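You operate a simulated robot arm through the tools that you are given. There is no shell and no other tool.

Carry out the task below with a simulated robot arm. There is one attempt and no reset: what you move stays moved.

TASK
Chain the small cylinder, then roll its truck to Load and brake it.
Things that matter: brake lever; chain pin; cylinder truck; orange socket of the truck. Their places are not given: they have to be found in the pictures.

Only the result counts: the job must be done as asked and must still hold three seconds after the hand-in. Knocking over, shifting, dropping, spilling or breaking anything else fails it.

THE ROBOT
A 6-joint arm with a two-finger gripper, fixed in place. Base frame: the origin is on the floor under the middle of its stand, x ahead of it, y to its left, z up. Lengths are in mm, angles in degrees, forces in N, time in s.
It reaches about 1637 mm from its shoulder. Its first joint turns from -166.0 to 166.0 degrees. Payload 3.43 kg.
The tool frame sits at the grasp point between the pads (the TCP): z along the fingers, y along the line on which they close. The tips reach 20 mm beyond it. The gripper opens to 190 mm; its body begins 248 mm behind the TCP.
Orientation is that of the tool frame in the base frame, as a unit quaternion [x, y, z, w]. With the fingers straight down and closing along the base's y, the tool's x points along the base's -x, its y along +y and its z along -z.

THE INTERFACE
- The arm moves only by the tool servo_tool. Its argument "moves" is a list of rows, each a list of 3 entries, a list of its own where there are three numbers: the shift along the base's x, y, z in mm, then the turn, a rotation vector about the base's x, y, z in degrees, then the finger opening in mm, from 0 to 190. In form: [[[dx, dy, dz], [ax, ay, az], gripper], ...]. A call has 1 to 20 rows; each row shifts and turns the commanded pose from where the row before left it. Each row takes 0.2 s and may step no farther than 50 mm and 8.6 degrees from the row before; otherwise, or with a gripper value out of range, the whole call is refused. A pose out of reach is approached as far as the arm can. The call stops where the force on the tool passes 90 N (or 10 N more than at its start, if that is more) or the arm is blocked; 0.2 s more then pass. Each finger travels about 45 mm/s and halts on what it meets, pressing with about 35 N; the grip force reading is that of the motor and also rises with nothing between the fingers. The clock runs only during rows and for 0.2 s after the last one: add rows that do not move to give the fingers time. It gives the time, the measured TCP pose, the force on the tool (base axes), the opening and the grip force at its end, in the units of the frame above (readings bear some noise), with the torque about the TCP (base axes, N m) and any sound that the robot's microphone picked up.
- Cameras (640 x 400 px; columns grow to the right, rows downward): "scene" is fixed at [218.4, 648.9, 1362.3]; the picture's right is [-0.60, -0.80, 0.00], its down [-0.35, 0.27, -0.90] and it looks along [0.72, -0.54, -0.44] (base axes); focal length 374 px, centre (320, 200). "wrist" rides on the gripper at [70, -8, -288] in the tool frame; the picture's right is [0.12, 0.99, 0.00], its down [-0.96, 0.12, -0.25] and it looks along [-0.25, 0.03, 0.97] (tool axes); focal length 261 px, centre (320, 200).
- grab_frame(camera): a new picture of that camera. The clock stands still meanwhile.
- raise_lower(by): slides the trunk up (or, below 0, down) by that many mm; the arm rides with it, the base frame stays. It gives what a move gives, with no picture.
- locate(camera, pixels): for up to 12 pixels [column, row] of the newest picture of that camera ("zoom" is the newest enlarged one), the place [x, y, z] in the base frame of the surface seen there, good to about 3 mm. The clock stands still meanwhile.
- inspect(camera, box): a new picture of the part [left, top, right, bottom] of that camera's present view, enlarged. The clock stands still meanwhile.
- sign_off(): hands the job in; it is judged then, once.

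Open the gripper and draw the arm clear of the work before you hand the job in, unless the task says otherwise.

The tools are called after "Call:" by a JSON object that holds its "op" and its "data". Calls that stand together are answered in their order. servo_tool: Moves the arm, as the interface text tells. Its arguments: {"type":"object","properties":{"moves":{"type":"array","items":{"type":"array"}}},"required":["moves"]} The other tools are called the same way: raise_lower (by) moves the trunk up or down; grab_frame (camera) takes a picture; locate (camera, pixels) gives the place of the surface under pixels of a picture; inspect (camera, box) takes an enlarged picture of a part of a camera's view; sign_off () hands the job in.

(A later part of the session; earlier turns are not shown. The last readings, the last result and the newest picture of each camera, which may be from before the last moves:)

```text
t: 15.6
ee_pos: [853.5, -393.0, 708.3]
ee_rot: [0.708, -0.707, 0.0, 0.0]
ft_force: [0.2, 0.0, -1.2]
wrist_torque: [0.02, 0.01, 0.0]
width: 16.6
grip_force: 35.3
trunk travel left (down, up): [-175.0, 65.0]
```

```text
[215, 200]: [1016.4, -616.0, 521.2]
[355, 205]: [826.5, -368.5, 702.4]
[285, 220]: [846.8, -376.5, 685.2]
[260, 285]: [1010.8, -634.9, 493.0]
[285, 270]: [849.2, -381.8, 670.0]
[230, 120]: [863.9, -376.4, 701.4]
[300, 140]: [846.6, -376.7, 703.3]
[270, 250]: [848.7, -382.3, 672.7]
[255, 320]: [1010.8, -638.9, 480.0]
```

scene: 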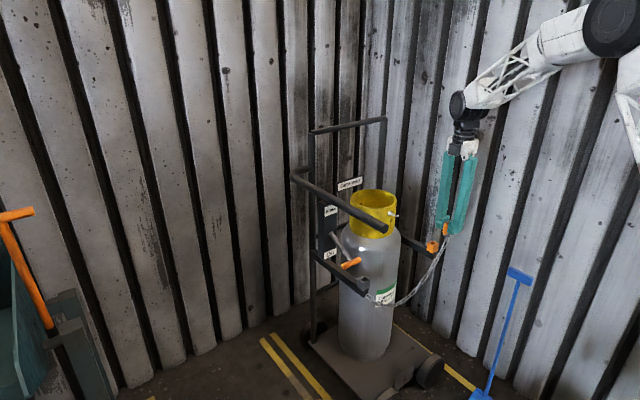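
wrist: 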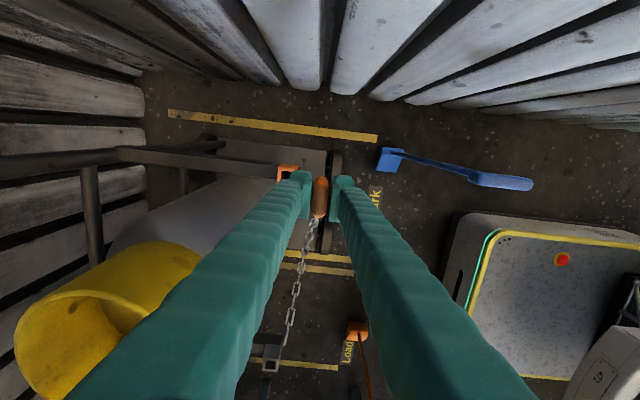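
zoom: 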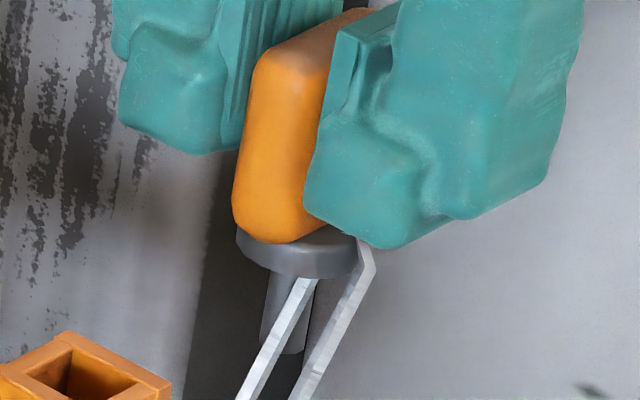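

Tab/flange offsets agree with the TCP to ~2 mm. I move +48 mm in x (and −1.5 in y) above the socket, then look before lowering.

Call:
{"op": "servo_tool", "data": {"moves": [[[24, -0.7, 0], [0, 0, 0], 5], [[24, -0.8, 0], [0, 0, 0], 5], [[0, 0, -20], [0, 0, 0], 5], [[0, 0, 0], [0, 0, 0], 5], [[0, 0, 0], [0, 0, 0], 5]]}}

Call:
{"op": "inspect", "data": {"camera": "scene", "box": [408, 220, 456, 250]}}

Call:
{"op": "inspect", "data": {"camera": "wrist", "box": [280, 150, 360, 200]}}

```text
t: 16.8
ee_pos: [902.8, -394.7, 689.0]
ee_rot: [-0.707, 0.708, 0.0, 0.0]
ft_force: [0.4, 0.1, -1.3]
wrist_torque: [0.04, -0.04, 0.01]
width: 16.5
grip_force: 34.6
trunk travel left (down, up): [-175.0, 65.0]
```

```text
13.33 times, centred on (432, 235) of scene
```

zoom: 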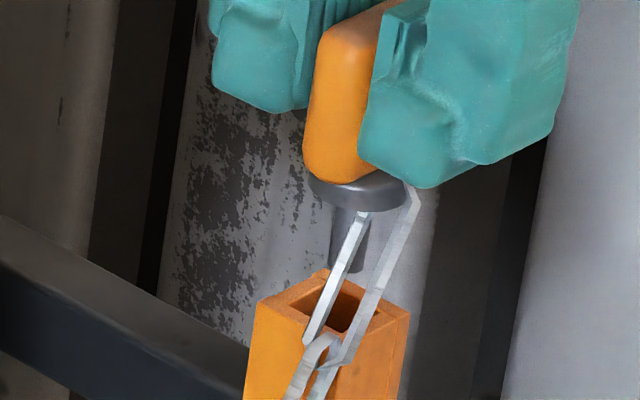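

```text
8.00 times, centred on (320, 175) of wrist
```

zoom: 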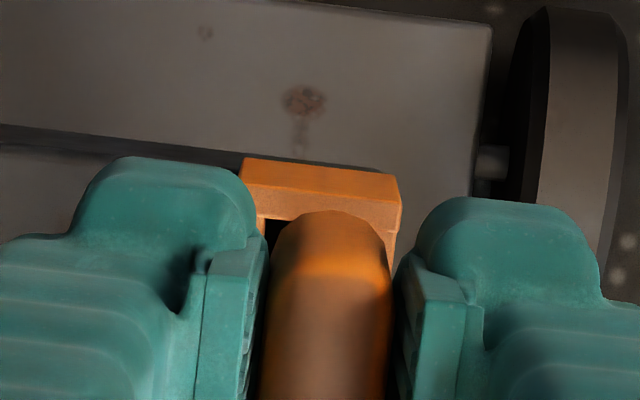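

Alignment looks good: shank projects within ~2 mm of the hole centre, slightly toward −y. I shift (+0.5,+1.5) and lower in small steps.

Call:
{"op": "servo_tool", "data": {"moves": [[[0.5, 1.5, 0], [0, 0, 0], 5], [[0, 0, -5], [0, 0, 0], 5], [[0, 0, -5], [0, 0, 0], 5], [[0, 0, -5], [0, 0, 0], 5], [[0, 0, 0], [0, 0, 0], 5]]}}

Call:
{"op": "inspect", "data": {"camera": "scene", "box": [408, 225, 456, 255]}}

```text
t: 18.0
ee_pos: [902.9, -392.6, 674.9]
ee_rot: [0.708, -0.706, 0.0, 0.0]
ft_force: [0.0, -0.1, -0.6]
wrist_torque: [-0.02, -0.01, -0.02]
width: 16.9
grip_force: 34.9
trunk travel left (down, up): [-175.0, 65.0]
```

```text
13.33 times, centred on (432, 240) of scene
```

zoom: 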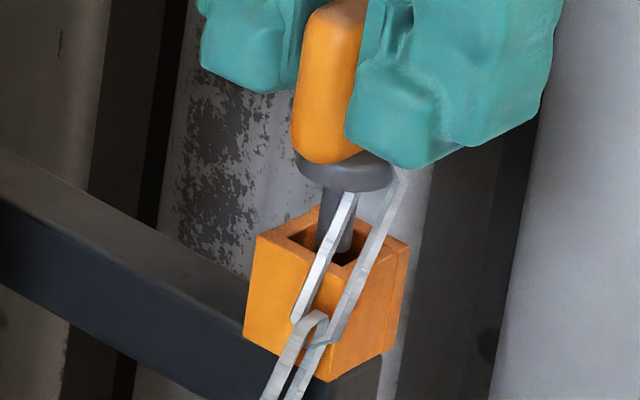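

The shank is entering the hole, centred. I lower 18 mm more and check force.

Call:
{"op": "servo_tool", "data": {"moves": [[[0, 0, -5], [0, 0, 0], 5], [[0, 0, -5], [0, 0, 0], 5], [[0, 0, -5], [0, 0, 0], 5], [[0, 0, -4], [0, 0, 0], 5], [[0, 0, 0], [0, 0, 0], 5]]}}

Call:
{"op": "inspect", "data": {"camera": "scene", "box": [408, 225, 456, 255]}}

```text
t: 19.2
ee_pos: [903.4, -392.5, 653.9]
ee_rot: [-0.707, 0.707, 0.001, 0.0]
ft_force: [-0.4, -0.1, -0.7]
wrist_torque: [0.01, -0.07, 0.03]
width: 16.7
grip_force: 35.6
trunk travel left (down, up): [-175.0, 65.0]
```

```text
13.33 times, centred on (432, 240) of scene
```

zoom: 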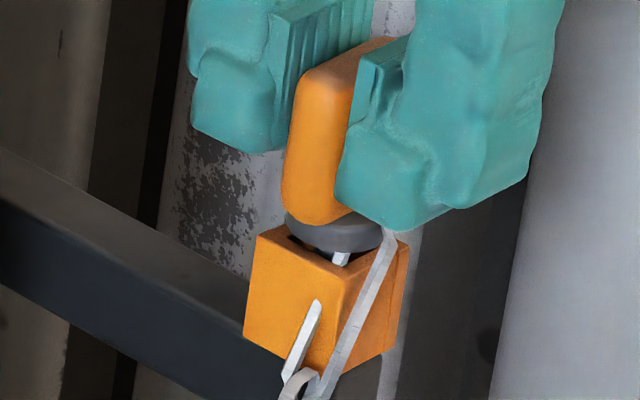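

The flange is a few mm above the rim; I lower in 2 mm steps until it seats.

Call:
{"op": "servo_tool", "data": {"moves": [[[0, 0, -2], [0, 0, 0], 5], [[0, 0, -2], [0, 0, 0], 5], [[0, 0, -1], [0, 0, 0], 5], [[0, 0, 0], [0, 0, 0], 5]]}}

Call:
{"op": "inspect", "data": {"camera": "scene", "box": [408, 225, 456, 255]}}

```text
t: 20.2
ee_pos: [904.2, -392.9, 650.9]
ee_rot: [0.707, -0.707, 0.001, -0.001]
ft_force: [0.4, 0.3, -0.5]
wrist_torque: [0.02, 0.01, 0.01]
width: 16.7
grip_force: 35.1
trunk travel left (down, up): [-175.0, 65.0]
```

```text
13.33 times, centred on (432, 240) of scene
```

zoom: 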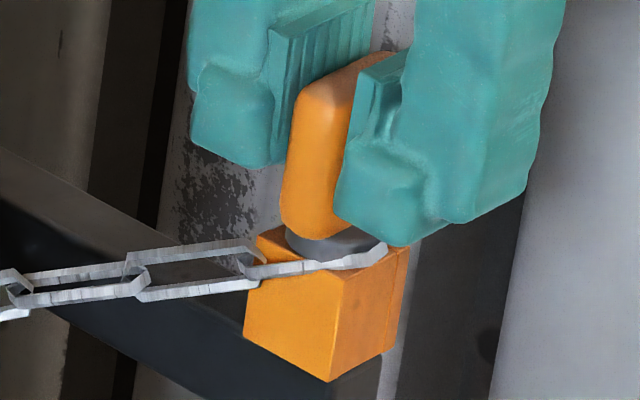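

The chain has just gone taut across the cylinder – the pin has seated/engaged. I press down a further 2 mm gently to be sure.

Call:
{"op": "servo_tool", "data": {"moves": [[[0, 0, -1], [0, 0, 0], 5], [[0, 0, -1], [0, 0, 0], 5], [[0, 0, 0], [0, 0, 0], 5]]}}

Call:
{"op": "grab_frame", "data": {"camera": "scene"}}

Call:
{"op": "inspect", "data": {"camera": "scene", "box": [330, 220, 458, 300]}}

```text
t: 21.0
ee_pos: [902.1, -392.5, 649.1]
ee_rot: [-0.707, 0.708, 0.0, 0.001]
ft_force: [0.5, 0.0, 5.5]
wrist_torque: [0.04, 0.04, -0.01]
width: 16.7
grip_force: 35.0
trunk travel left (down, up): [-175.0, 65.0]
```

```text
taken
```

scene: 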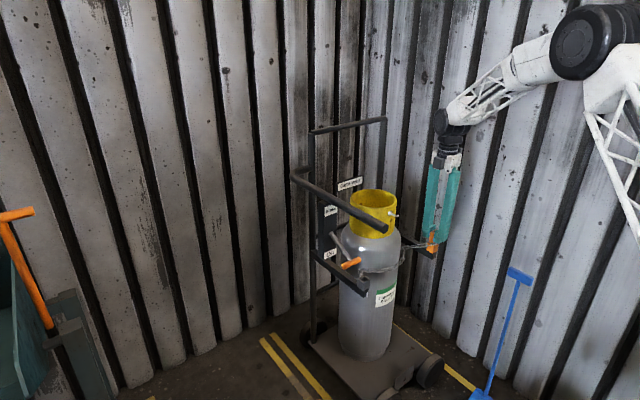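

```text
5.00 times, centred on (394, 260) of scene
```

zoom: 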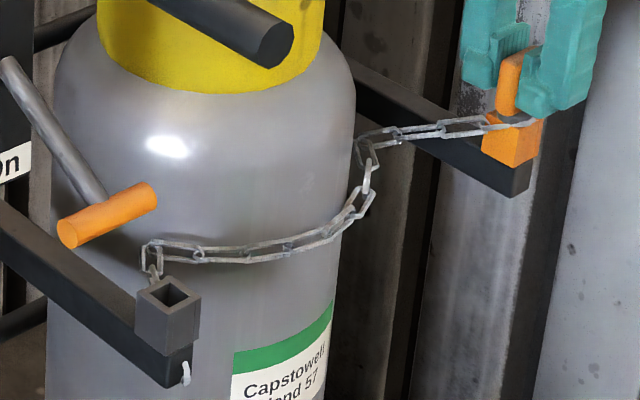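

The pin is seated (5.5 N upward reaction) and the chain wraps the cylinder's front. I open the fingers and lift straight up.

Call:
{"op": "servo_tool", "data": {"moves": [[[0, 0, 0.5], [0, 0, 0], 30], [[0, 0, 0], [0, 0, 0], 50], [[0, 0, 0], [0, 0, 0], 60], [[0, 0, 0], [0, 0, 0], 60], [[0, 0, 15], [0, 0, 0], 60], [[0, 0, 30], [0, 0, 0], 60], [[0, 0, 40], [0, 0, 0], 60], [[0, 0, 40], [0, 0, 0], 60], [[0, 0, 0], [0, 0, 0], 60]]}}

Call:
{"op": "inspect", "data": {"camera": "scene", "box": [330, 200, 458, 280]}}

Call:
{"op": "grab_frame", "data": {"camera": "wrist"}}

```text
t: 23.0
ee_pos: [903.3, -392.9, 774.4]
ee_rot: [-0.707, 0.707, 0.0, 0.0]
ft_force: [-0.2, 0.5, 0.4]
wrist_torque: [-0.03, 0.0, 0.01]
width: 60.1
grip_force: 0.0
trunk travel left (down, up): [-175.0, 65.0]
```

```text
5.00 times, centred on (394, 240) of scene
```

zoom: 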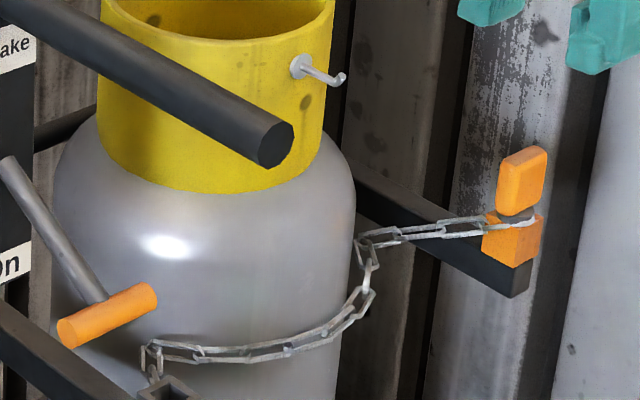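

```text
taken
```

wrist: 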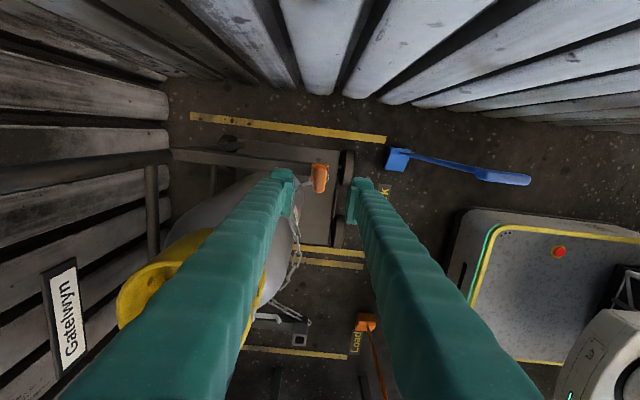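

The pin stays in the socket with the chain across. Next I raise to z≈1000, turn back −90° and move over the push bar (y≈50, x≈810).

Call:
{"op": "servo_tool", "data": {"moves": [[[0, 0, 45], [0, 0, 0], 60], [[0, 0, 45], [0, 0, 0], 60], [[0, 0, 45], [0, 0, 0], 60], [[0, 0, 45], [0, 0, 0], 60], [[0, 0, 45], [0, 0, 0], 60], [[-8.5, 40.3, 0], [0, 0, -8.2], 80], [[-8.5, 40.3, 0], [0, 0, -8.2], 80], [[-8.5, 40.3, 0], [0, 0, -8.2], 80], [[-8.5, 40.3, 0], [0, 0, -8.2], 80], [[-8.5, 40.3, 0], [0, 0, -8.2], 80], [[-8.5, 40.3, 0], [0, 0, -8.2], 80], [[-8.5, 40.3, 0], [0, 0, -8.2], 80], [[-8.5, 40.3, 0], [0, 0, -8.2], 80], [[-8.5, 40.3, 0], [0, 0, -8.2], 80], [[-8.5, 40.3, 0], [0, 0, -8.1], 80], [[-8.5, 40.0, 0], [0, 0, -8.1], 80], [[0, 0, 0], [0, 0, 0], 80]]}}

Call:
{"op": "grab_frame", "data": {"camera": "wrist"}}

Call:
{"op": "grab_frame", "data": {"camera": "scene"}}

```text
t: 26.6
ee_pos: [809.4, 51.0, 1000.0]
ee_rot: [0.001, 1.0, 0.0, 0.0]
ft_force: [-0.1, 0.4, -1.1]
wrist_torque: [-0.01, 0.0, -0.01]
width: 79.9
grip_force: 0.0
trunk travel left (down, up): [-175.0, 65.0]
```

```text
taken
```

wrist: 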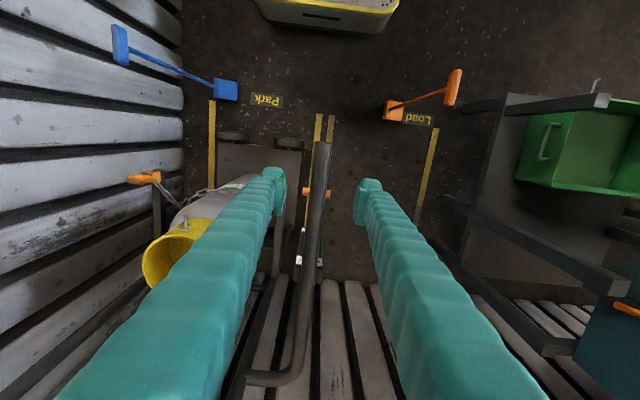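

```text
taken
```

scene: 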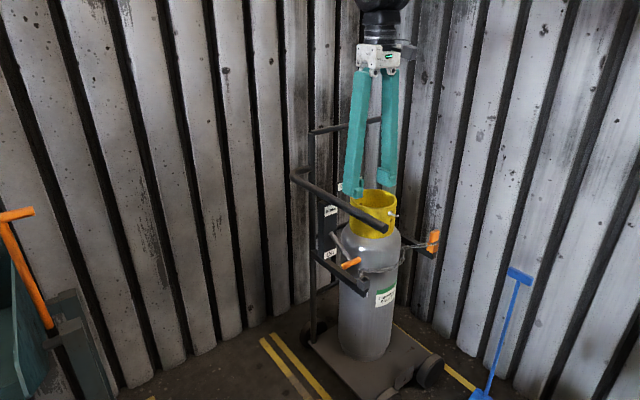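

The bar runs between the fingers (about (320,190) in the wrist view). I locate the bar and the rack parts on the right for later clearance.

Call:
{"op": "locate", "data": {"camera": "wrist", "pixels": [[322, 150], [318, 190], [313, 220], [308, 260], [300, 330], [270, 380], [520, 270], [600, 285], [595, 100], [545, 345], [625, 310], [500, 110]]}}

Call:
{"op": "locate", "data": {"camera": "wrist", "pixels": [[460, 280], [590, 345], [560, 180], [630, 280], [430, 145], [331, 120], [317, 120], [317, 190], [309, 193], [326, 193]]}}

```text
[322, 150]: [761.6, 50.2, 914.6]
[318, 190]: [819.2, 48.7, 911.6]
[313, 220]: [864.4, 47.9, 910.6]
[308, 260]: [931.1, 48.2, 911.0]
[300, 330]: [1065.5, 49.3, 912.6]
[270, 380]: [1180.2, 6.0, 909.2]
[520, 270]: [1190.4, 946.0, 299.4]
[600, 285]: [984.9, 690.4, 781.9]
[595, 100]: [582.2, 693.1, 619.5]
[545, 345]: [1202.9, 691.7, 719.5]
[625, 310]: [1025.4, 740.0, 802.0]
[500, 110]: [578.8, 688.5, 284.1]
```

```text
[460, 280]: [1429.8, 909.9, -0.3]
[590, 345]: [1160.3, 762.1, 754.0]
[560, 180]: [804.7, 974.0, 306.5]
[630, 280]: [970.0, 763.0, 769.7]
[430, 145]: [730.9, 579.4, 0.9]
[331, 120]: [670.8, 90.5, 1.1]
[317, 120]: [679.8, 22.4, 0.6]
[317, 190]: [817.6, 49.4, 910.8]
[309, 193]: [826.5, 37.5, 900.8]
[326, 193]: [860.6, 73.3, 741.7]
```

The bar is at y≈49, top z≈912 (radius ~15). Rack front is at y≈690, fine for the bar's goal at y≈617. I lower onto the bar at x≈810 and grip it.

Call:
{"op": "servo_tool", "data": {"moves": [[[0, -1.5, -40], [0, 0, 0], 80], [[0, 0, -40], [0, 0, 0], 80], [[0, 0, -22], [0, 0, 0], 80], [[0, 0, 0], [0, 0, 0], 60], [[0, 0, 0], [0, 0, 0], 40], [[0, 0, 0], [0, 0, 0], 20], [[0, 0, 0], [0, 0, 0], 10], [[0, 0, 0], [0, 0, 0], 10], [[0, 0, 0], [0, 0, 0], 10]]}}

Call:
{"op": "grab_frame", "data": {"camera": "wrist"}}

Call:
{"op": "inspect", "data": {"camera": "scene", "box": [300, 150, 428, 230]}}

```text
t: 28.6
ee_pos: [810.1, 50.1, 896.6]
ee_rot: [-0.001, 1.0, 0.0, 0.0]
ft_force: [0.5, 3.7, -2.3]
wrist_torque: [-0.01, -0.17, -0.1]
width: 21.7
grip_force: 45.1
trunk travel left (down, up): [-175.0, 65.0]
```

```text
taken
```

wrist: 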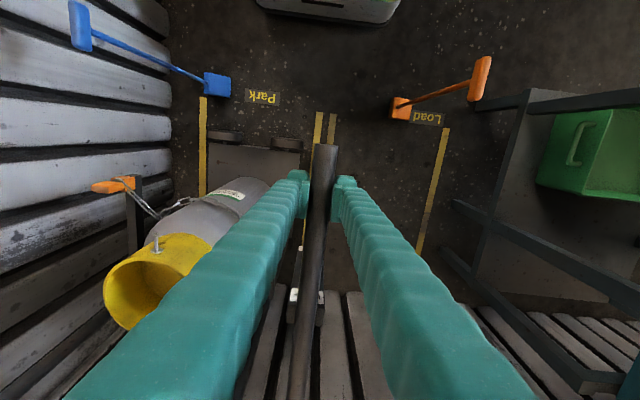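

```text
5.00 times, centred on (364, 190) of scene
```

zoom: 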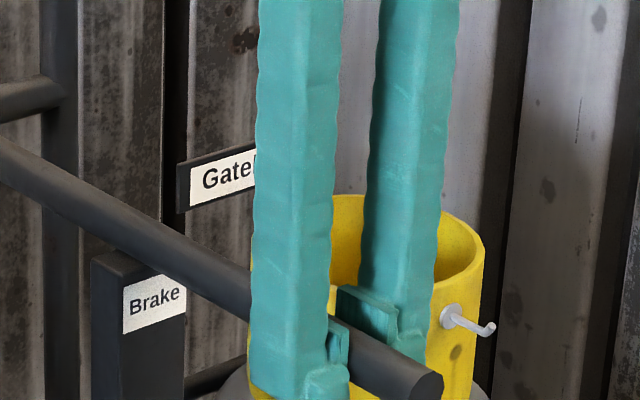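

The bar is gripped. I test-roll 20 mm in +y slowly and read the force to learn whether the brake is off.

Call:
{"op": "servo_tool", "data": {"moves": [[[0, 4, 0], [0, 0, 0], 10], [[0, 5, 0], [0, 0, 0], 10], [[0, 5, 0], [0, 0, 0], 10], [[0, 5, 0], [0, 0, 0], 10], [[0, 0, 0], [0, 0, 0], 10]]}}

Call:
{"op": "inspect", "data": {"camera": "scene", "box": [280, 160, 464, 300]}}

Call:
{"op": "grab_frame", "data": {"camera": "scene"}}

```text
t: 29.5
ee_pos: [809.3, 52.7, 897.8]
ee_rot: [-0.001, 1.0, -0.007, -0.002]
ft_force: [1.0, -96.2, 3.2]
wrist_torque: [0.35, -0.19, -0.43]
width: 23.2
grip_force: 45.6
trunk travel left (down, up): [-175.0, 65.0]
stopped in row 4: the force on the tool passed its limit at 94 N (the readings are from after the stop); the commanded pose is now the measured one
```

```text
2.86 times, centred on (372, 230) of scene
```

zoom: 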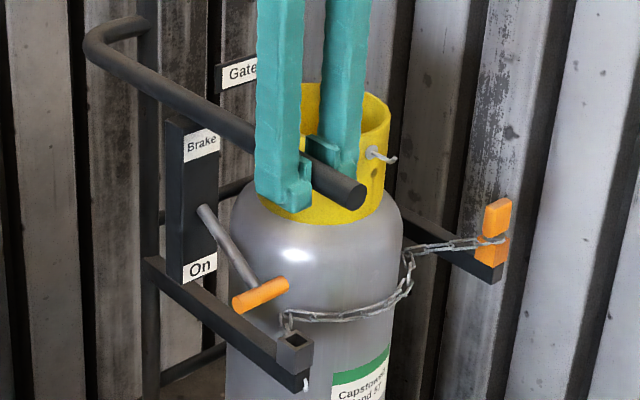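

```text
taken
```

scene: 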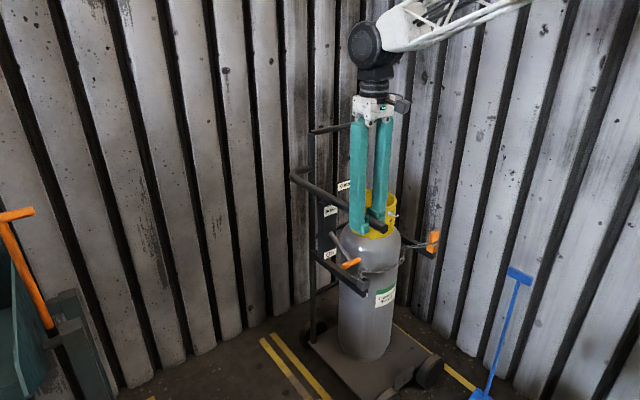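

The truck resists (≈96 N after 2.6 mm): the brake is on now with its lever down at "On", so it has to be released first. I relax the pull, open the fingers and lift off the bar.

Call:
{"op": "servo_tool", "data": {"moves": [[[0, -2.7, 0], [0, 0, 0], 25], [[0, 0, 0], [0, 0, 0], 40], [[0, 0, 0], [0, 0, 0], 60], [[0, 0, 0], [0, 0, 0], 80], [[0, 0, 30], [0, 0, 0], 80], [[0, 0, 40], [0, 0, 0], 80], [[0, 0, 40], [0, 0, 0], 60], [[0, 0, 0], [0, 0, 0], 40]]}}

Call:
{"op": "inspect", "data": {"camera": "scene", "box": [280, 160, 464, 300]}}

Call:
{"op": "grab_frame", "data": {"camera": "wrist"}}

```text
t: 31.3
ee_pos: [809.4, 61.3, 1006.1]
ee_rot: [-0.004, 1.0, -0.004, -0.001]
ft_force: [-0.6, 0.0, 0.1]
wrist_torque: [-0.04, 0.01, 0.04]
width: 40.1
grip_force: 0.1
trunk travel left (down, up): [-175.0, 65.0]
```

```text
2.86 times, centred on (372, 230) of scene
```

zoom: 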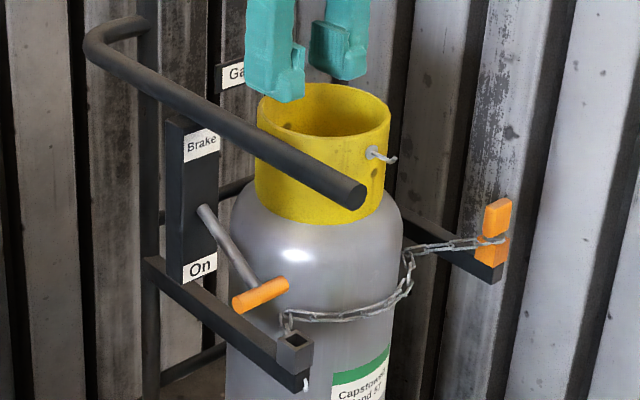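

```text
taken
```

wrist: 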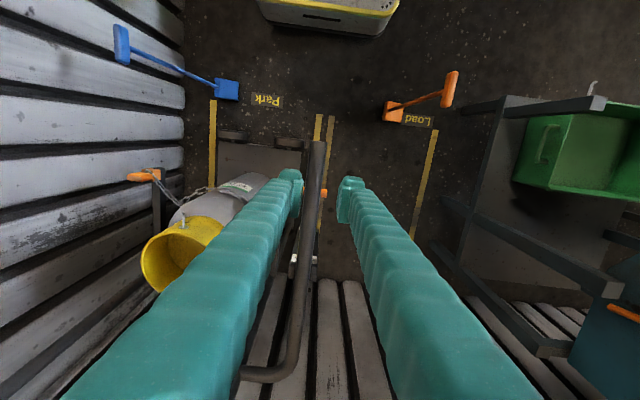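

All released; lever and pin are unchanged. I move back to x≈690, close the fingers and pitch the tool forward toward horizontal (fingers along +x) to get below the lever's T-grip.

Call:
{"op": "servo_tool", "data": {"moves": [[[-40, -4, 0], [0, 0, 0], 20], [[-40, -4, 0], [0, 0, 0], 0], [[-40, -4, 0], [0, 0, 0], 0], [[0, 0, -30], [0, -8.2, 0], 0], [[0, 0, -30], [0, -8.2, 0], 0], [[0, 0, -30], [0, -8.2, 0], 0], [[0, 0, -30], [0, -8.2, 0], 0], [[0, 0, -30], [0, -8.2, 0], 0], [[0, 0, 0], [0, 0, 0], 0]]}}

Call:
{"op": "grab_frame", "data": {"camera": "wrist"}}

Call:
{"op": "grab_frame", "data": {"camera": "scene"}}

```text
t: 33.3
ee_pos: [690.5, 47.1, 861.8]
ee_rot: [0.0, 0.941, -0.01, 0.339]
ft_force: [-0.2, 0.3, -0.8]
wrist_torque: [0.01, 0.01, -0.02]
width: 0.3
grip_force: 34.4
out of reach, approached as far as the arm can: row 8
trunk travel left (down, up): [-175.0, 65.0]
```

```text
taken
```

wrist: 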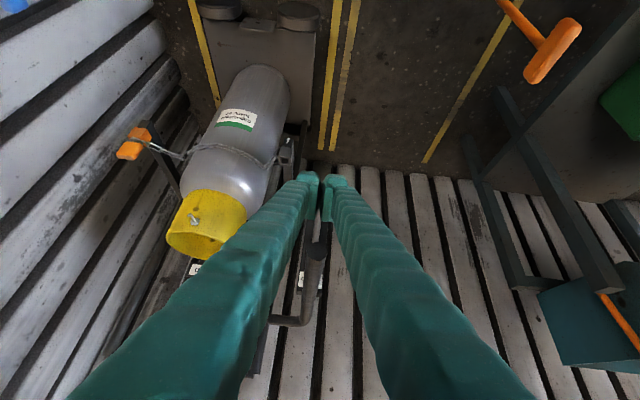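

```text
taken
```

scene: 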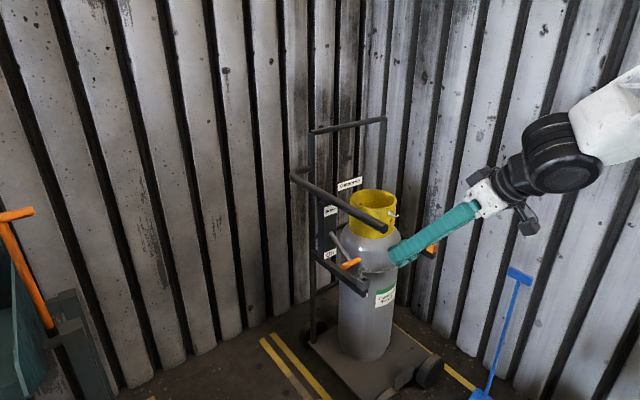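

The arm ran to its limit at about 40° of pitch because it is folded close in. Lowering the trunk should ease this; the tool at (690,47,862) has free space below, so I lower by 150 mm.

Call:
{"op": "raise_lower", "data": {"by": -150}}

Call:
{"op": "grab_frame", "data": {"camera": "scene"}}

```text
t: 35.1
ee_pos: [689.8, 46.0, 712.4]
ee_rot: [0.0, 0.941, -0.01, 0.339]
ft_force: [0.2, 0.4, -0.8]
wrist_torque: [0.0, 0.02, -0.03]
width: 0.0
grip_force: 34.2
trunk travel left (down, up): [-25.0, 215.0]
```

```text
taken
```

scene: 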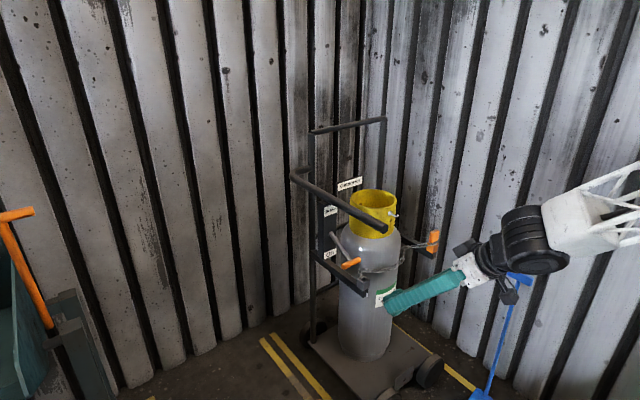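

I continue the pitch in 8.2° rows while advancing slightly to x≈740.

Call:
{"op": "servo_tool", "data": {"moves": [[[10, 0, 0], [0, -8.2, 0], 0], [[10, 0, 0], [0, -8.2, 0], 0], [[10, 0, 0], [0, -8.2, 0], 0], [[10, 0, 0], [0, -8.2, 0], 0], [[10, 0, 0], [0, -8.2, 0], 0], [[0, 0, 0], [0, 0, 0], 0]]}}

Call:
{"op": "grab_frame", "data": {"camera": "scene"}}

Call:
{"op": "grab_frame", "data": {"camera": "wrist"}}

```text
t: 36.5
ee_pos: [864.3, 48.3, 796.1]
ee_rot: [0.012, 0.789, -0.021, 0.613]
ft_force: [-0.3, 0.1, 1.2]
wrist_torque: [-0.01, 0.04, -0.01]
width: 0.0
grip_force: 34.3
out of reach, approached as far as the arm can: row 1, 2, 3, 4, 5
trunk travel left (down, up): [-25.0, 215.0]
```

```text
taken
```

scene: 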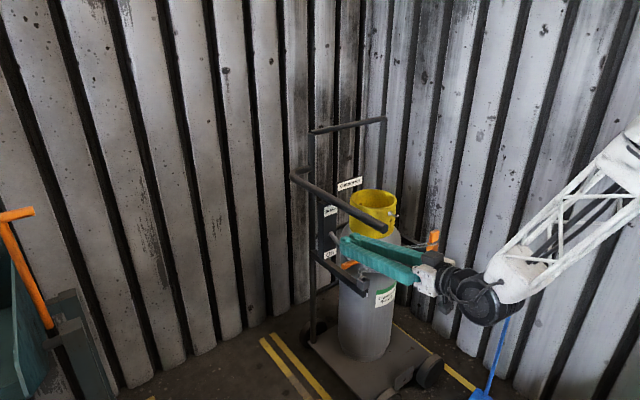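

```text
taken
```

wrist: 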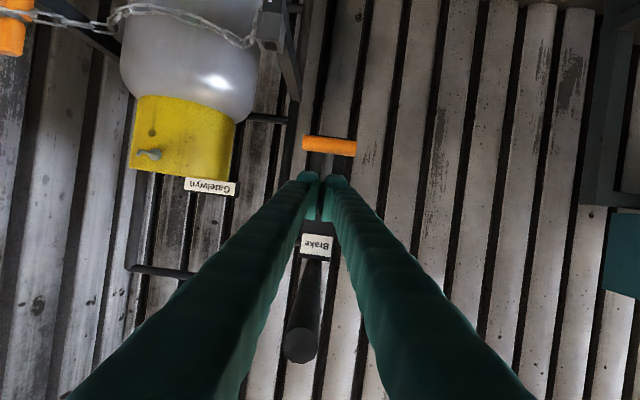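

The unreachable commands pushed the TCP forward to (864,48,796), between the T-grip and the bar, with no contact (forces ≈0). I bring the commanded pose to the measured one first (+124,+2,+84, +5.4° pitch), so further motion is predictable.

Call:
{"op": "servo_tool", "data": {"moves": [[[41, 1, 28], [0, 1.8, 0], 0]]}}

```text
t: 36.9
ee_pos: [906.9, 49.3, 823.4]
ee_rot: [0.013, 0.798, -0.023, 0.602]
ft_force: [-0.6, 0.1, 0.0]
wrist_torque: [0.0, 0.03, -0.02]
width: 0.0
grip_force: 34.4
trunk travel left (down, up): [-25.0, 215.0]
```

That shift acted relative to the measured pose (commands are clamped), so I'm now at (907,49,823). I step back to (866,48,796) and then slide sideways in +y, clear of the T-grip and the bar.

Call:
{"op": "servo_tool", "data": {"moves": [[[-40, 0, -26], [0, 0, 0], 0], [[0, 25, 0], [0, 0, 0], 0], [[0, 30, 0], [0, 0, 0], 0], [[0, 30, 0], [0, 0, 0], 0], [[0, 30, 0], [0, 0, 0], 0], [[0, 0, 0], [0, 0, 0], 0]]}}

Call:
{"op": "grab_frame", "data": {"camera": "scene"}}

Call:
{"op": "grab_frame", "data": {"camera": "wrist"}}

```text
t: 38.3
ee_pos: [866.8, 164.7, 798.0]
ee_rot: [0.012, 0.798, -0.022, 0.602]
ft_force: [-1.0, 0.5, 0.5]
wrist_torque: [0.01, -0.01, 0.02]
width: 0.0
grip_force: 34.9
trunk travel left (down, up): [-25.0, 215.0]
```

```text
taken
```

scene: 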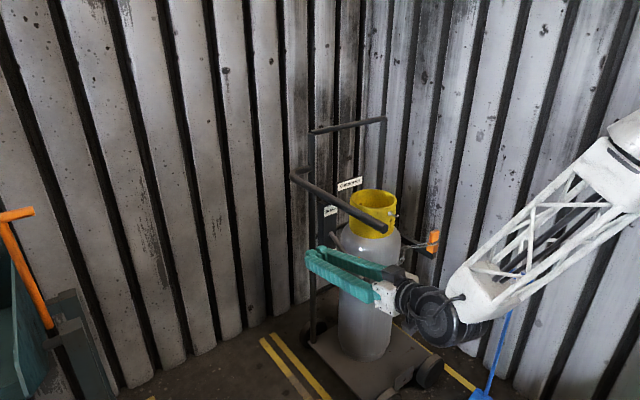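

```text
taken
```

wrist: 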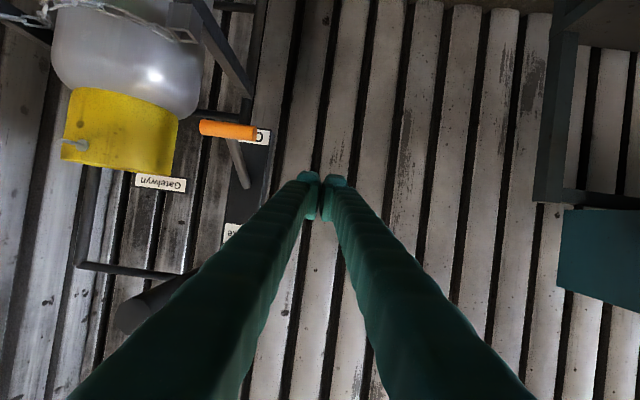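

The tool is now at y≈165, clear of lever and bar. The trunk is too low for the needed wrist position, so I raise it by 200 mm (space above is free here).

Call:
{"op": "raise_lower", "data": {"by": 200}}

Call:
{"op": "servo_tool", "data": {"moves": [[[0, 0, -45], [0, 0, 0], 0], [[0, 0, -45], [0, 0, 0], 0], [[0, 0, -45], [0, 0, 0], 0], [[0, 0, 0], [0, 0, 0], 0]]}}

```text
t: 40.4
ee_pos: [866.5, 164.8, 997.6]
ee_rot: [0.011, 0.799, -0.022, 0.601]
ft_force: [0.8, -0.7, 0.4]
wrist_torque: [-0.04, 0.02, -0.01]
width: 0.2
grip_force: 34.4
trunk travel left (down, up): [-225.0, 15.0]
```

```text
t: 41.4
ee_pos: [873.4, 169.4, 869.0]
ee_rot: [0.009, 0.8, -0.029, 0.599]
ft_force: [0.1, 0.1, 0.2]
wrist_torque: [-0.01, 0.0, -0.01]
width: 0.0
grip_force: 34.6
out of reach, approached as far as the arm can: row 3
trunk travel left (down, up): [-225.0, 15.0]
```

At this height the wrist is just at its inner limit, so I go 45 mm outward in x and then continue down at y≈169 (free space).

Call:
{"op": "servo_tool", "data": {"moves": [[[30, 0, 0], [0, 0, 0], 0], [[25, 0, -10], [0, 0, 0], 0], [[0, 0, -40], [0, 0, 0], 0], [[0, 0, -40], [0, 0, 0], 0], [[0, 0, 0], [0, 0, 0], 0]]}}

```text
t: 42.6
ee_pos: [944.2, 183.7, 809.2]
ee_rot: [0.007, 0.803, -0.038, 0.595]
ft_force: [0.3, -0.5, -0.7]
wrist_torque: [-0.03, 0.01, 0.03]
width: 0.0
grip_force: 34.3
out of reach, approached as far as the arm can: row 3, 4
trunk travel left (down, up): [-225.0, 15.0]
```

The forward-horizontal pose is limited by the wrist. A sideways approach (fingers pointing −y from the free left side, under the T-grip) suits this arm better. First I undo the pitch back to vertical in free space at y≈184.

Call:
{"op": "servo_tool", "data": {"moves": [[[-10, 0, 12], [0, 8.2, 0], 0], [[-10, 0, 12], [0, 8.2, 0], 0], [[-10, 0, 12], [0, 8.2, 0], 0], [[-10, 0, 12], [0, 8.2, 0], 0], [[-10, 0, 12], [0, 8.2, 0], 0], [[-10, 0, 12], [0, 8.2, 0], 0], [[-10, 0, 12], [0, 8.2, 0], 0], [[-10, 0, 12], [0, 8.2, 0], 0], [[0, 0, 0], [0, 7.5, 0], 0], [[0, 0, 0], [0, 0, 0], 0]]}}

Call:
{"op": "grab_frame", "data": {"camera": "scene"}}

Call:
{"op": "grab_frame", "data": {"camera": "wrist"}}

```text
t: 44.8
ee_pos: [863.9, 184.8, 904.8]
ee_rot: [-0.005, 1.0, -0.025, 0.007]
ft_force: [-0.3, 0.1, 0.3]
wrist_torque: [0.01, 0.02, 0.02]
width: 0.1
grip_force: 33.9
trunk travel left (down, up): [-225.0, 15.0]
```

```text
taken
```

scene: 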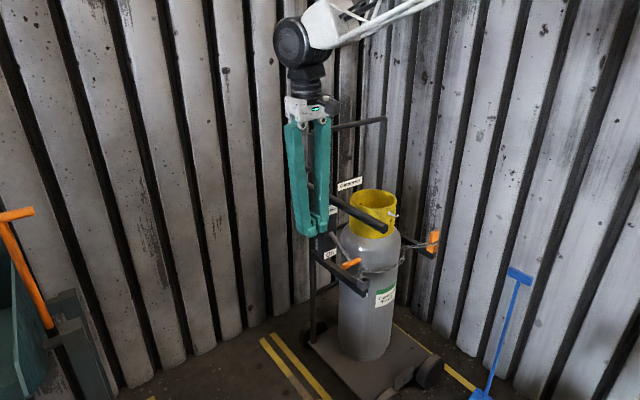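

```text
taken
```

wrist: 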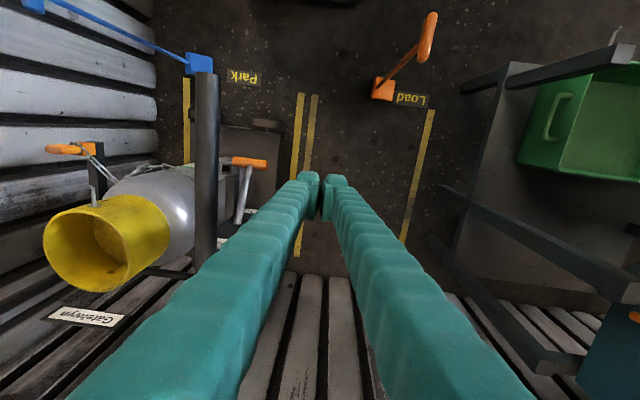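

The tool is vertical at (864,185,905). I yaw +90° (fingers closing along x), then tilt about x so that the fingers point toward −y and down, at y≈150 left of the lever.

Call:
{"op": "servo_tool", "data": {"moves": [[[-0.6, -3, 0], [0, 0, 8.2], 0], [[-0.6, -3, 0], [0, 0, 8.2], 0], [[-0.6, -3, 0], [0, 0, 8.2], 0], [[-0.6, -3, 0], [0, 0, 8.2], 0], [[-0.6, -3, 0], [0, 0, 8.2], 0], [[-0.6, -3, 0], [0, 0, 8.2], 0], [[-0.6, -3, 0], [0, 0, 8.2], 0], [[-0.6, -3, 0], [0, 0, 8.2], 0], [[-0.6, -3, 0], [0, 0, 8.2], 0], [[-0.6, -3, 0], [0, 0, 8.1], 0], [[-0.6, -3, 0], [0, 0, 8.1], 0], [[0, 0, 0], [0, 0, 0], 0]]}}

Call:
{"op": "servo_tool", "data": {"moves": [[[0, 0, -10], [-8.2, 0, 0], 0], [[0, 0, -10], [-8.2, 0, 0], 0], [[0, 0, -10], [-8.2, 0, 0], 0], [[0, 0, 0], [0, 0, 0], 0]]}}

Call:
{"op": "grab_frame", "data": {"camera": "scene"}}

Call:
{"op": "grab_frame", "data": {"camera": "wrist"}}

```text
t: 47.4
ee_pos: [857.8, 150.7, 905.1]
ee_rot: [0.71, -0.704, 0.011, -0.024]
ft_force: [-0.1, -0.4, 0.6]
wrist_torque: [0.01, 0.02, -0.02]
width: 0.0
grip_force: 34.1
trunk travel left (down, up): [-225.0, 15.0]
```

```text
t: 48.4
ee_pos: [858.8, 151.1, 875.1]
ee_rot: [0.698, -0.685, 0.163, 0.128]
ft_force: [-0.4, 0.5, -0.1]
wrist_torque: [-0.01, 0.01, 0.0]
width: 0.0
grip_force: 33.9
trunk travel left (down, up): [-225.0, 15.0]
```

```text
taken
```

scene: 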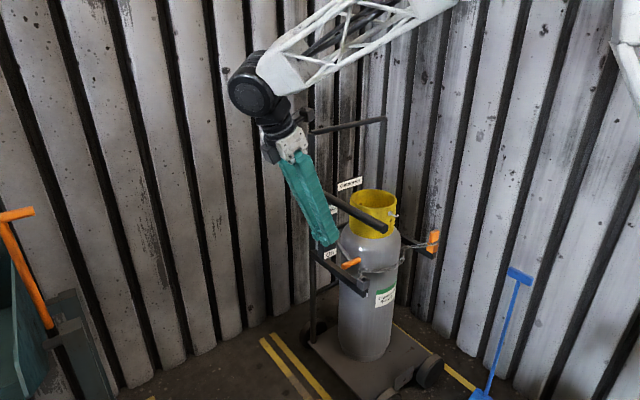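

```text
taken
```

wrist: 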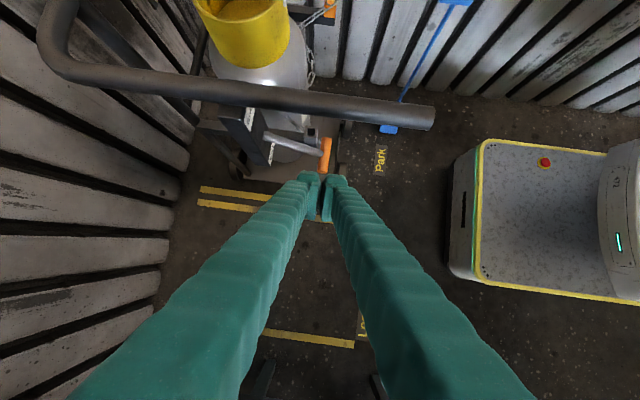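

Tilting works well. I continue the tilt by 5 rows (to ≈66°), with slight lowering.

Call:
{"op": "servo_tool", "data": {"moves": [[[0, 5, -15], [-8.2, 0, 0], 0], [[0, 5, -15], [-8.2, 0, 0], 0], [[0, 5, -15], [-8.2, 0, 0], 0], [[0, 5, -15], [-8.2, 0, 0], 0], [[0, 5, -15], [-8.2, 0, 0], 0], [[0, 0, 0], [0, 0, 0], 0]]}}

Call:
{"op": "grab_frame", "data": {"camera": "scene"}}

Call:
{"op": "grab_frame", "data": {"camera": "wrist"}}

```text
t: 49.8
ee_pos: [858.0, 176.4, 799.1]
ee_rot: [0.609, -0.584, 0.393, 0.365]
ft_force: [0.1, 0.0, -0.7]
wrist_torque: [-0.07, 0.0, 0.0]
width: 0.1
grip_force: 34.0
trunk travel left (down, up): [-225.0, 15.0]
```

```text
taken
```

scene: 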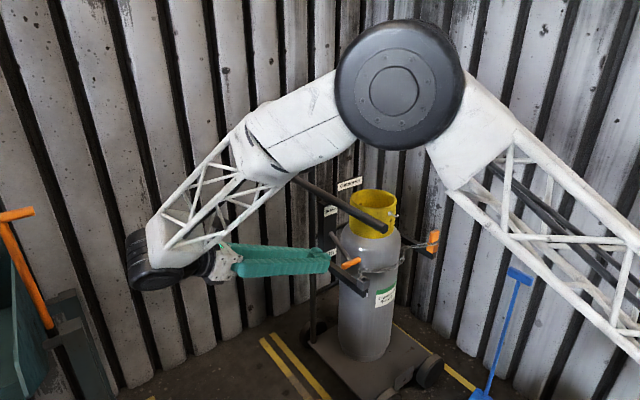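

```text
taken
```

wrist: 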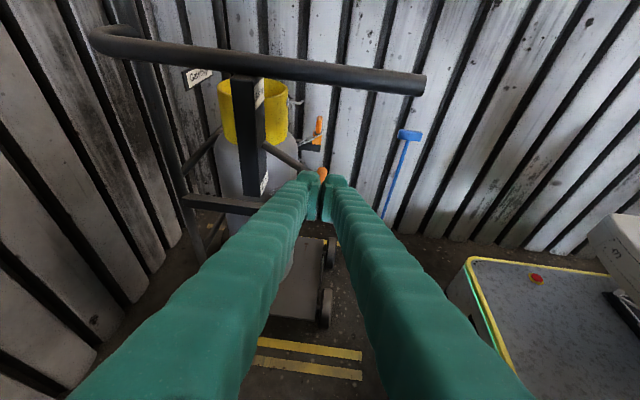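

Now the fingers point −y, 25° below horizontal, at (858,176,799); the T-grip end shows at wrist (322,172). I lower to z≈690 here, then check.

Call:
{"op": "servo_tool", "data": {"moves": [[[-4, 0, -40], [0, 0, 0], 0], [[-4, 0, -40], [0, 0, 0], 0], [[0, 0, -30], [0, 0, 0], 0], [[0, 0, 0], [0, 0, 0], 0]]}}

Call:
{"op": "grab_frame", "data": {"camera": "wrist"}}

Call:
{"op": "grab_frame", "data": {"camera": "scene"}}

```text
t: 50.8
ee_pos: [851.3, 175.4, 690.6]
ee_rot: [0.609, -0.585, 0.392, 0.364]
ft_force: [0.5, 0.0, -0.6]
wrist_torque: [-0.01, 0.0, 0.05]
width: 0.0
grip_force: 34.4
trunk travel left (down, up): [-225.0, 15.0]
```

```text
taken
```

wrist: 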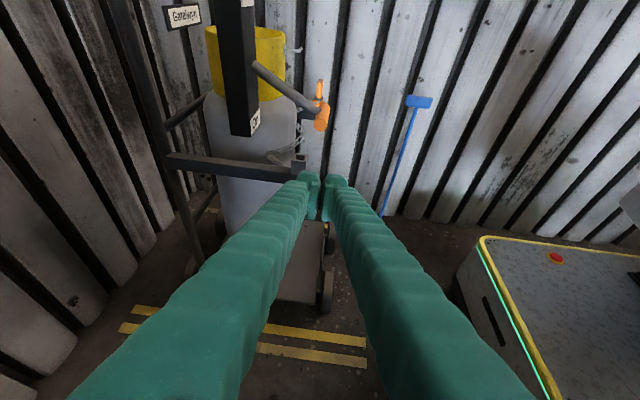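

```text
taken
```

scene: 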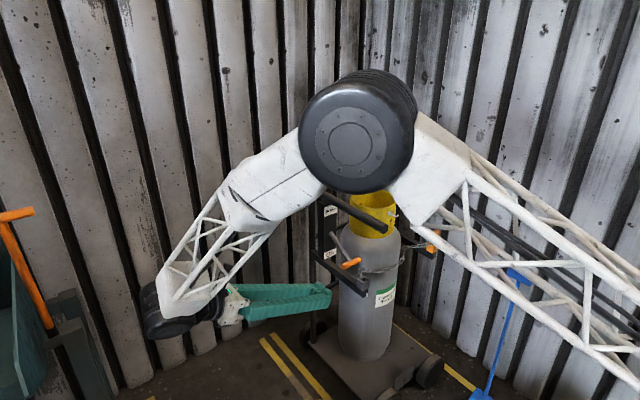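

The path under the T-grip is clear (T end at wrist (322,115), above the fingertips). I slide −y to about y=65 under it.

Call:
{"op": "servo_tool", "data": {"moves": [[[2, -30, 0], [0, 0, 0], 0], [[2, -30, 0], [0, 0, 0], 0], [[0, -30, 0], [0, 0, 0], 0], [[0, -20, 0], [0, 0, 0], 0], [[0, 0, 0], [0, 0, 0], 0]]}}

Call:
{"op": "grab_frame", "data": {"camera": "wrist"}}

Call:
{"op": "inspect", "data": {"camera": "scene", "box": [280, 190, 424, 290]}}

```text
t: 52.0
ee_pos: [855.3, 67.1, 692.0]
ee_rot: [0.609, -0.586, 0.391, 0.365]
ft_force: [0.6, 0.7, 0.1]
wrist_torque: [-0.02, -0.03, -0.02]
width: 0.1
grip_force: 33.7
trunk travel left (down, up): [-225.0, 15.0]
```

```text
taken
```

wrist: 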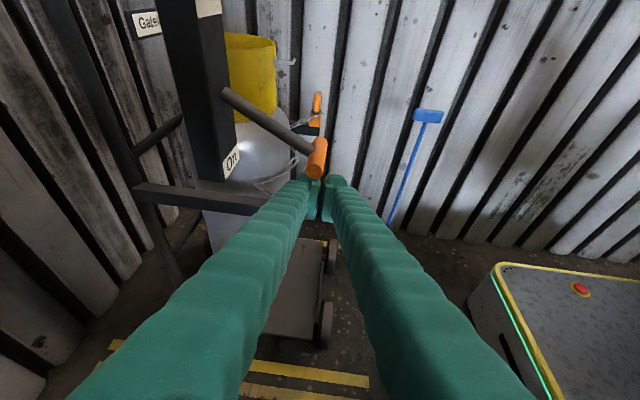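

```text
4.00 times, centred on (352, 240) of scene
```

zoom: 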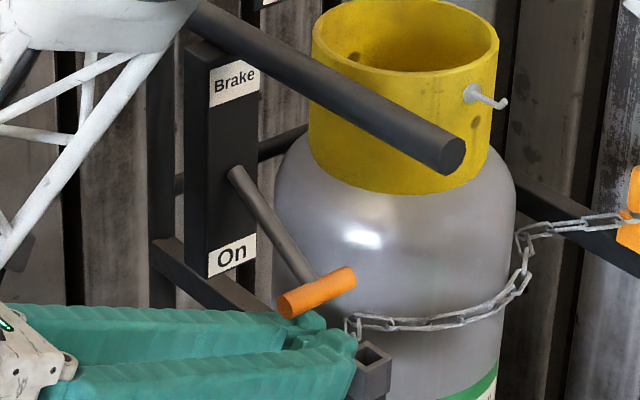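

The fist is under the T-grip. I raise slowly and watch the force as the lever lifts.

Call:
{"op": "servo_tool", "data": {"moves": [[[0, 0, 6], [0, 0, 0], 0], [[0, 0, 6], [0, 0, 0], 0], [[0, 0, 6], [0, 0, 0], 0], [[0, 0, 6], [0, 0, 0], 0], [[0, 0, 0], [0, 0, 0], 0]]}}

Call:
{"op": "inspect", "data": {"camera": "scene", "box": [280, 190, 424, 290]}}

```text
t: 53.2
ee_pos: [854.0, 65.9, 714.7]
ee_rot: [0.609, -0.586, 0.391, 0.365]
ft_force: [0.2, -0.4, -0.3]
wrist_torque: [-0.02, 0.0, -0.01]
width: 0.3
grip_force: 34.2
trunk travel left (down, up): [-225.0, 15.0]
```

```text
4.00 times, centred on (352, 240) of scene
```

zoom: 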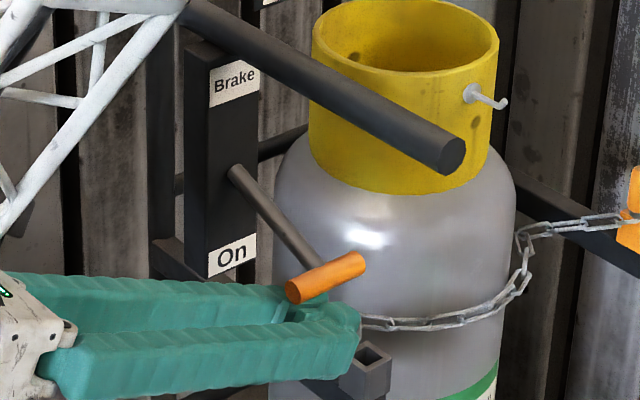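

The lever is rising with almost no force. I continue upward.

Call:
{"op": "servo_tool", "data": {"moves": [[[-2, 0, 8], [0, 0, 0], 0], [[-2, 0, 8], [0, 0, 0], 0], [[-2, 0, 8], [0, 0, 0], 0], [[0, 0, 8], [0, 0, 0], 0], [[0, 0, 8], [0, 0, 0], 0], [[0, 0, 0], [0, 0, 0], 0]]}}

Call:
{"op": "inspect", "data": {"camera": "scene", "box": [280, 190, 424, 290]}}

Call:
{"op": "grab_frame", "data": {"camera": "wrist"}}

```text
t: 54.6
ee_pos: [848.3, 65.3, 754.3]
ee_rot: [0.61, -0.585, 0.392, 0.364]
ft_force: [1.1, 1.0, -0.6]
wrist_torque: [-0.02, 0.01, -0.02]
width: 0.1
grip_force: 34.2
trunk travel left (down, up): [-225.0, 15.0]
```

```text
4.00 times, centred on (352, 240) of scene
```

zoom: 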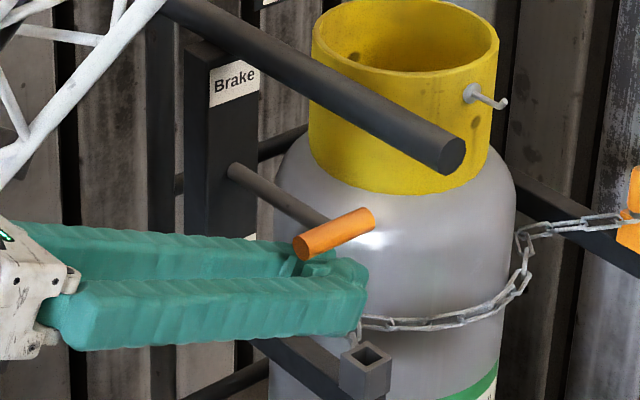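

```text
taken
```

wrist: 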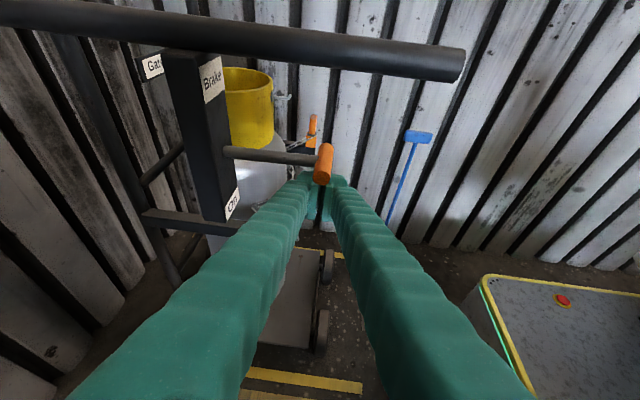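

The lever is about horizontal now, still easy. I continue up another 40 mm, watching for the end stop.

Call:
{"op": "servo_tool", "data": {"moves": [[[0, 0, 8], [0, 0, 0], 0], [[0, 0, 8], [0, 0, 0], 0], [[2, 0, 8], [0, 0, 0], 0], [[2, 0, 8], [0, 0, 0], 0], [[2, 0, 8], [0, 0, 0], 0], [[0, 0, 0], [0, 0, 0], 0]]}}

Call:
{"op": "inspect", "data": {"camera": "scene", "box": [280, 190, 424, 290]}}

Call:
{"op": "grab_frame", "data": {"camera": "wrist"}}

```text
t: 56.0
ee_pos: [854.8, 66.4, 794.7]
ee_rot: [0.609, -0.585, 0.392, 0.365]
ft_force: [0.3, -0.4, 1.0]
wrist_torque: [0.01, 0.02, -0.03]
width: 0.0
grip_force: 34.2
trunk travel left (down, up): [-225.0, 15.0]
```

```text
4.00 times, centred on (352, 240) of scene
```

zoom: 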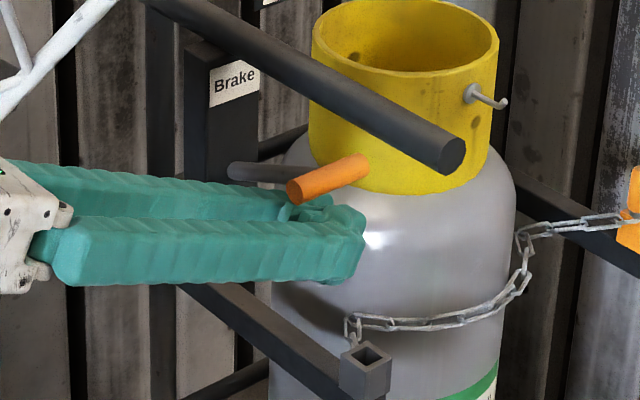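

```text
taken
```

wrist: 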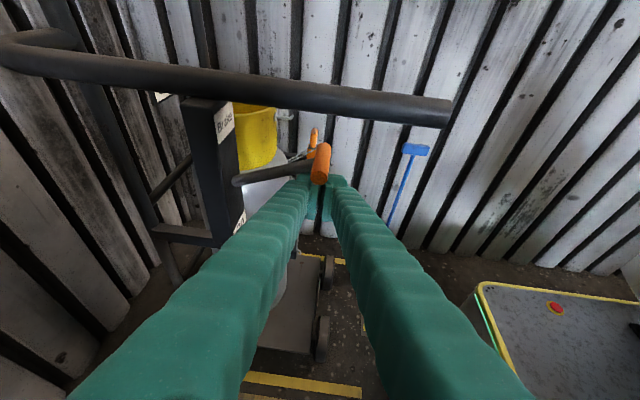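

T-grip is now around z≈828, no stop yet. I continue in small rows until force appears.

Call:
{"op": "servo_tool", "data": {"moves": [[[2, 0, 6], [0, 0, 0], 0], [[2, 0, 6], [0, 0, 0], 0], [[2, 0, 6], [0, 0, 0], 0], [[0, 0, 0], [0, 0, 0], 0]]}}

Call:
{"op": "inspect", "data": {"camera": "scene", "box": [280, 190, 424, 290]}}

Call:
{"op": "grab_frame", "data": {"camera": "wrist"}}

```text
t: 57.0
ee_pos: [860.1, 65.8, 808.9]
ee_rot: [0.61, -0.585, 0.39, 0.365]
ft_force: [-14.3, -0.1, -44.4]
wrist_torque: [-0.72, -0.19, 0.22]
width: 0.1
grip_force: 34.9
trunk travel left (down, up): [-225.0, 15.0]
```

```text
4.00 times, centred on (352, 240) of scene
```

zoom: 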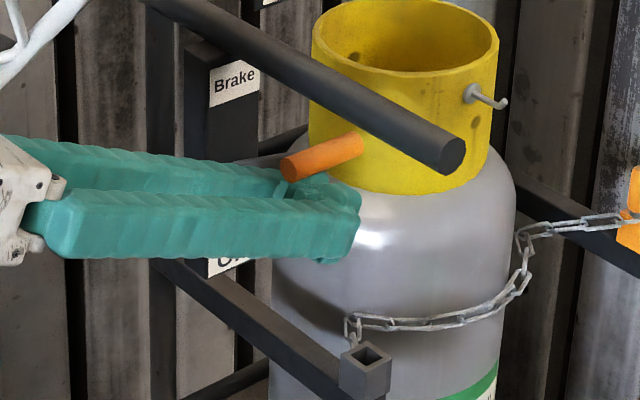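

```text
taken
```

wrist: 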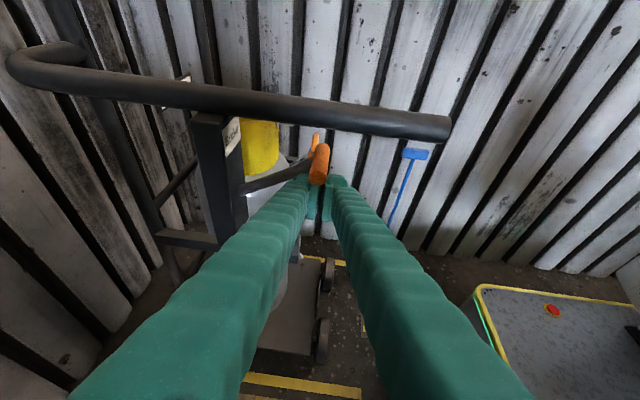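

A 44 N reaction: the lever reached its upper stop (brake released). I lower away and check that the lever stays up.

Call:
{"op": "servo_tool", "data": {"moves": [[[-2, 0, -6], [0, 0, 0], 0], [[-2, 0, -8], [0, 0, 0], 0], [[0, 0, -10], [0, 0, 0], 0], [[0, 0, 0], [0, 0, 0], 0]]}}

Call:
{"op": "inspect", "data": {"camera": "scene", "box": [280, 190, 424, 290]}}

```text
t: 58.0
ee_pos: [856.9, 66.3, 789.1]
ee_rot: [0.609, -0.585, 0.392, 0.364]
ft_force: [-0.3, -0.8, -0.8]
wrist_torque: [-0.03, 0.03, 0.02]
width: 0.0
grip_force: 34.3
trunk travel left (down, up): [-225.0, 15.0]
```

```text
4.00 times, centred on (352, 240) of scene
```

zoom: 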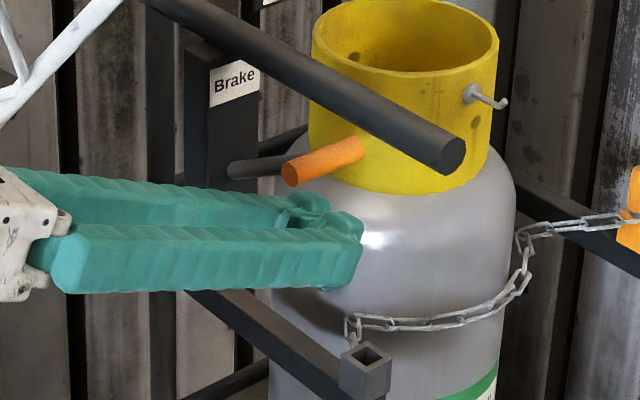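

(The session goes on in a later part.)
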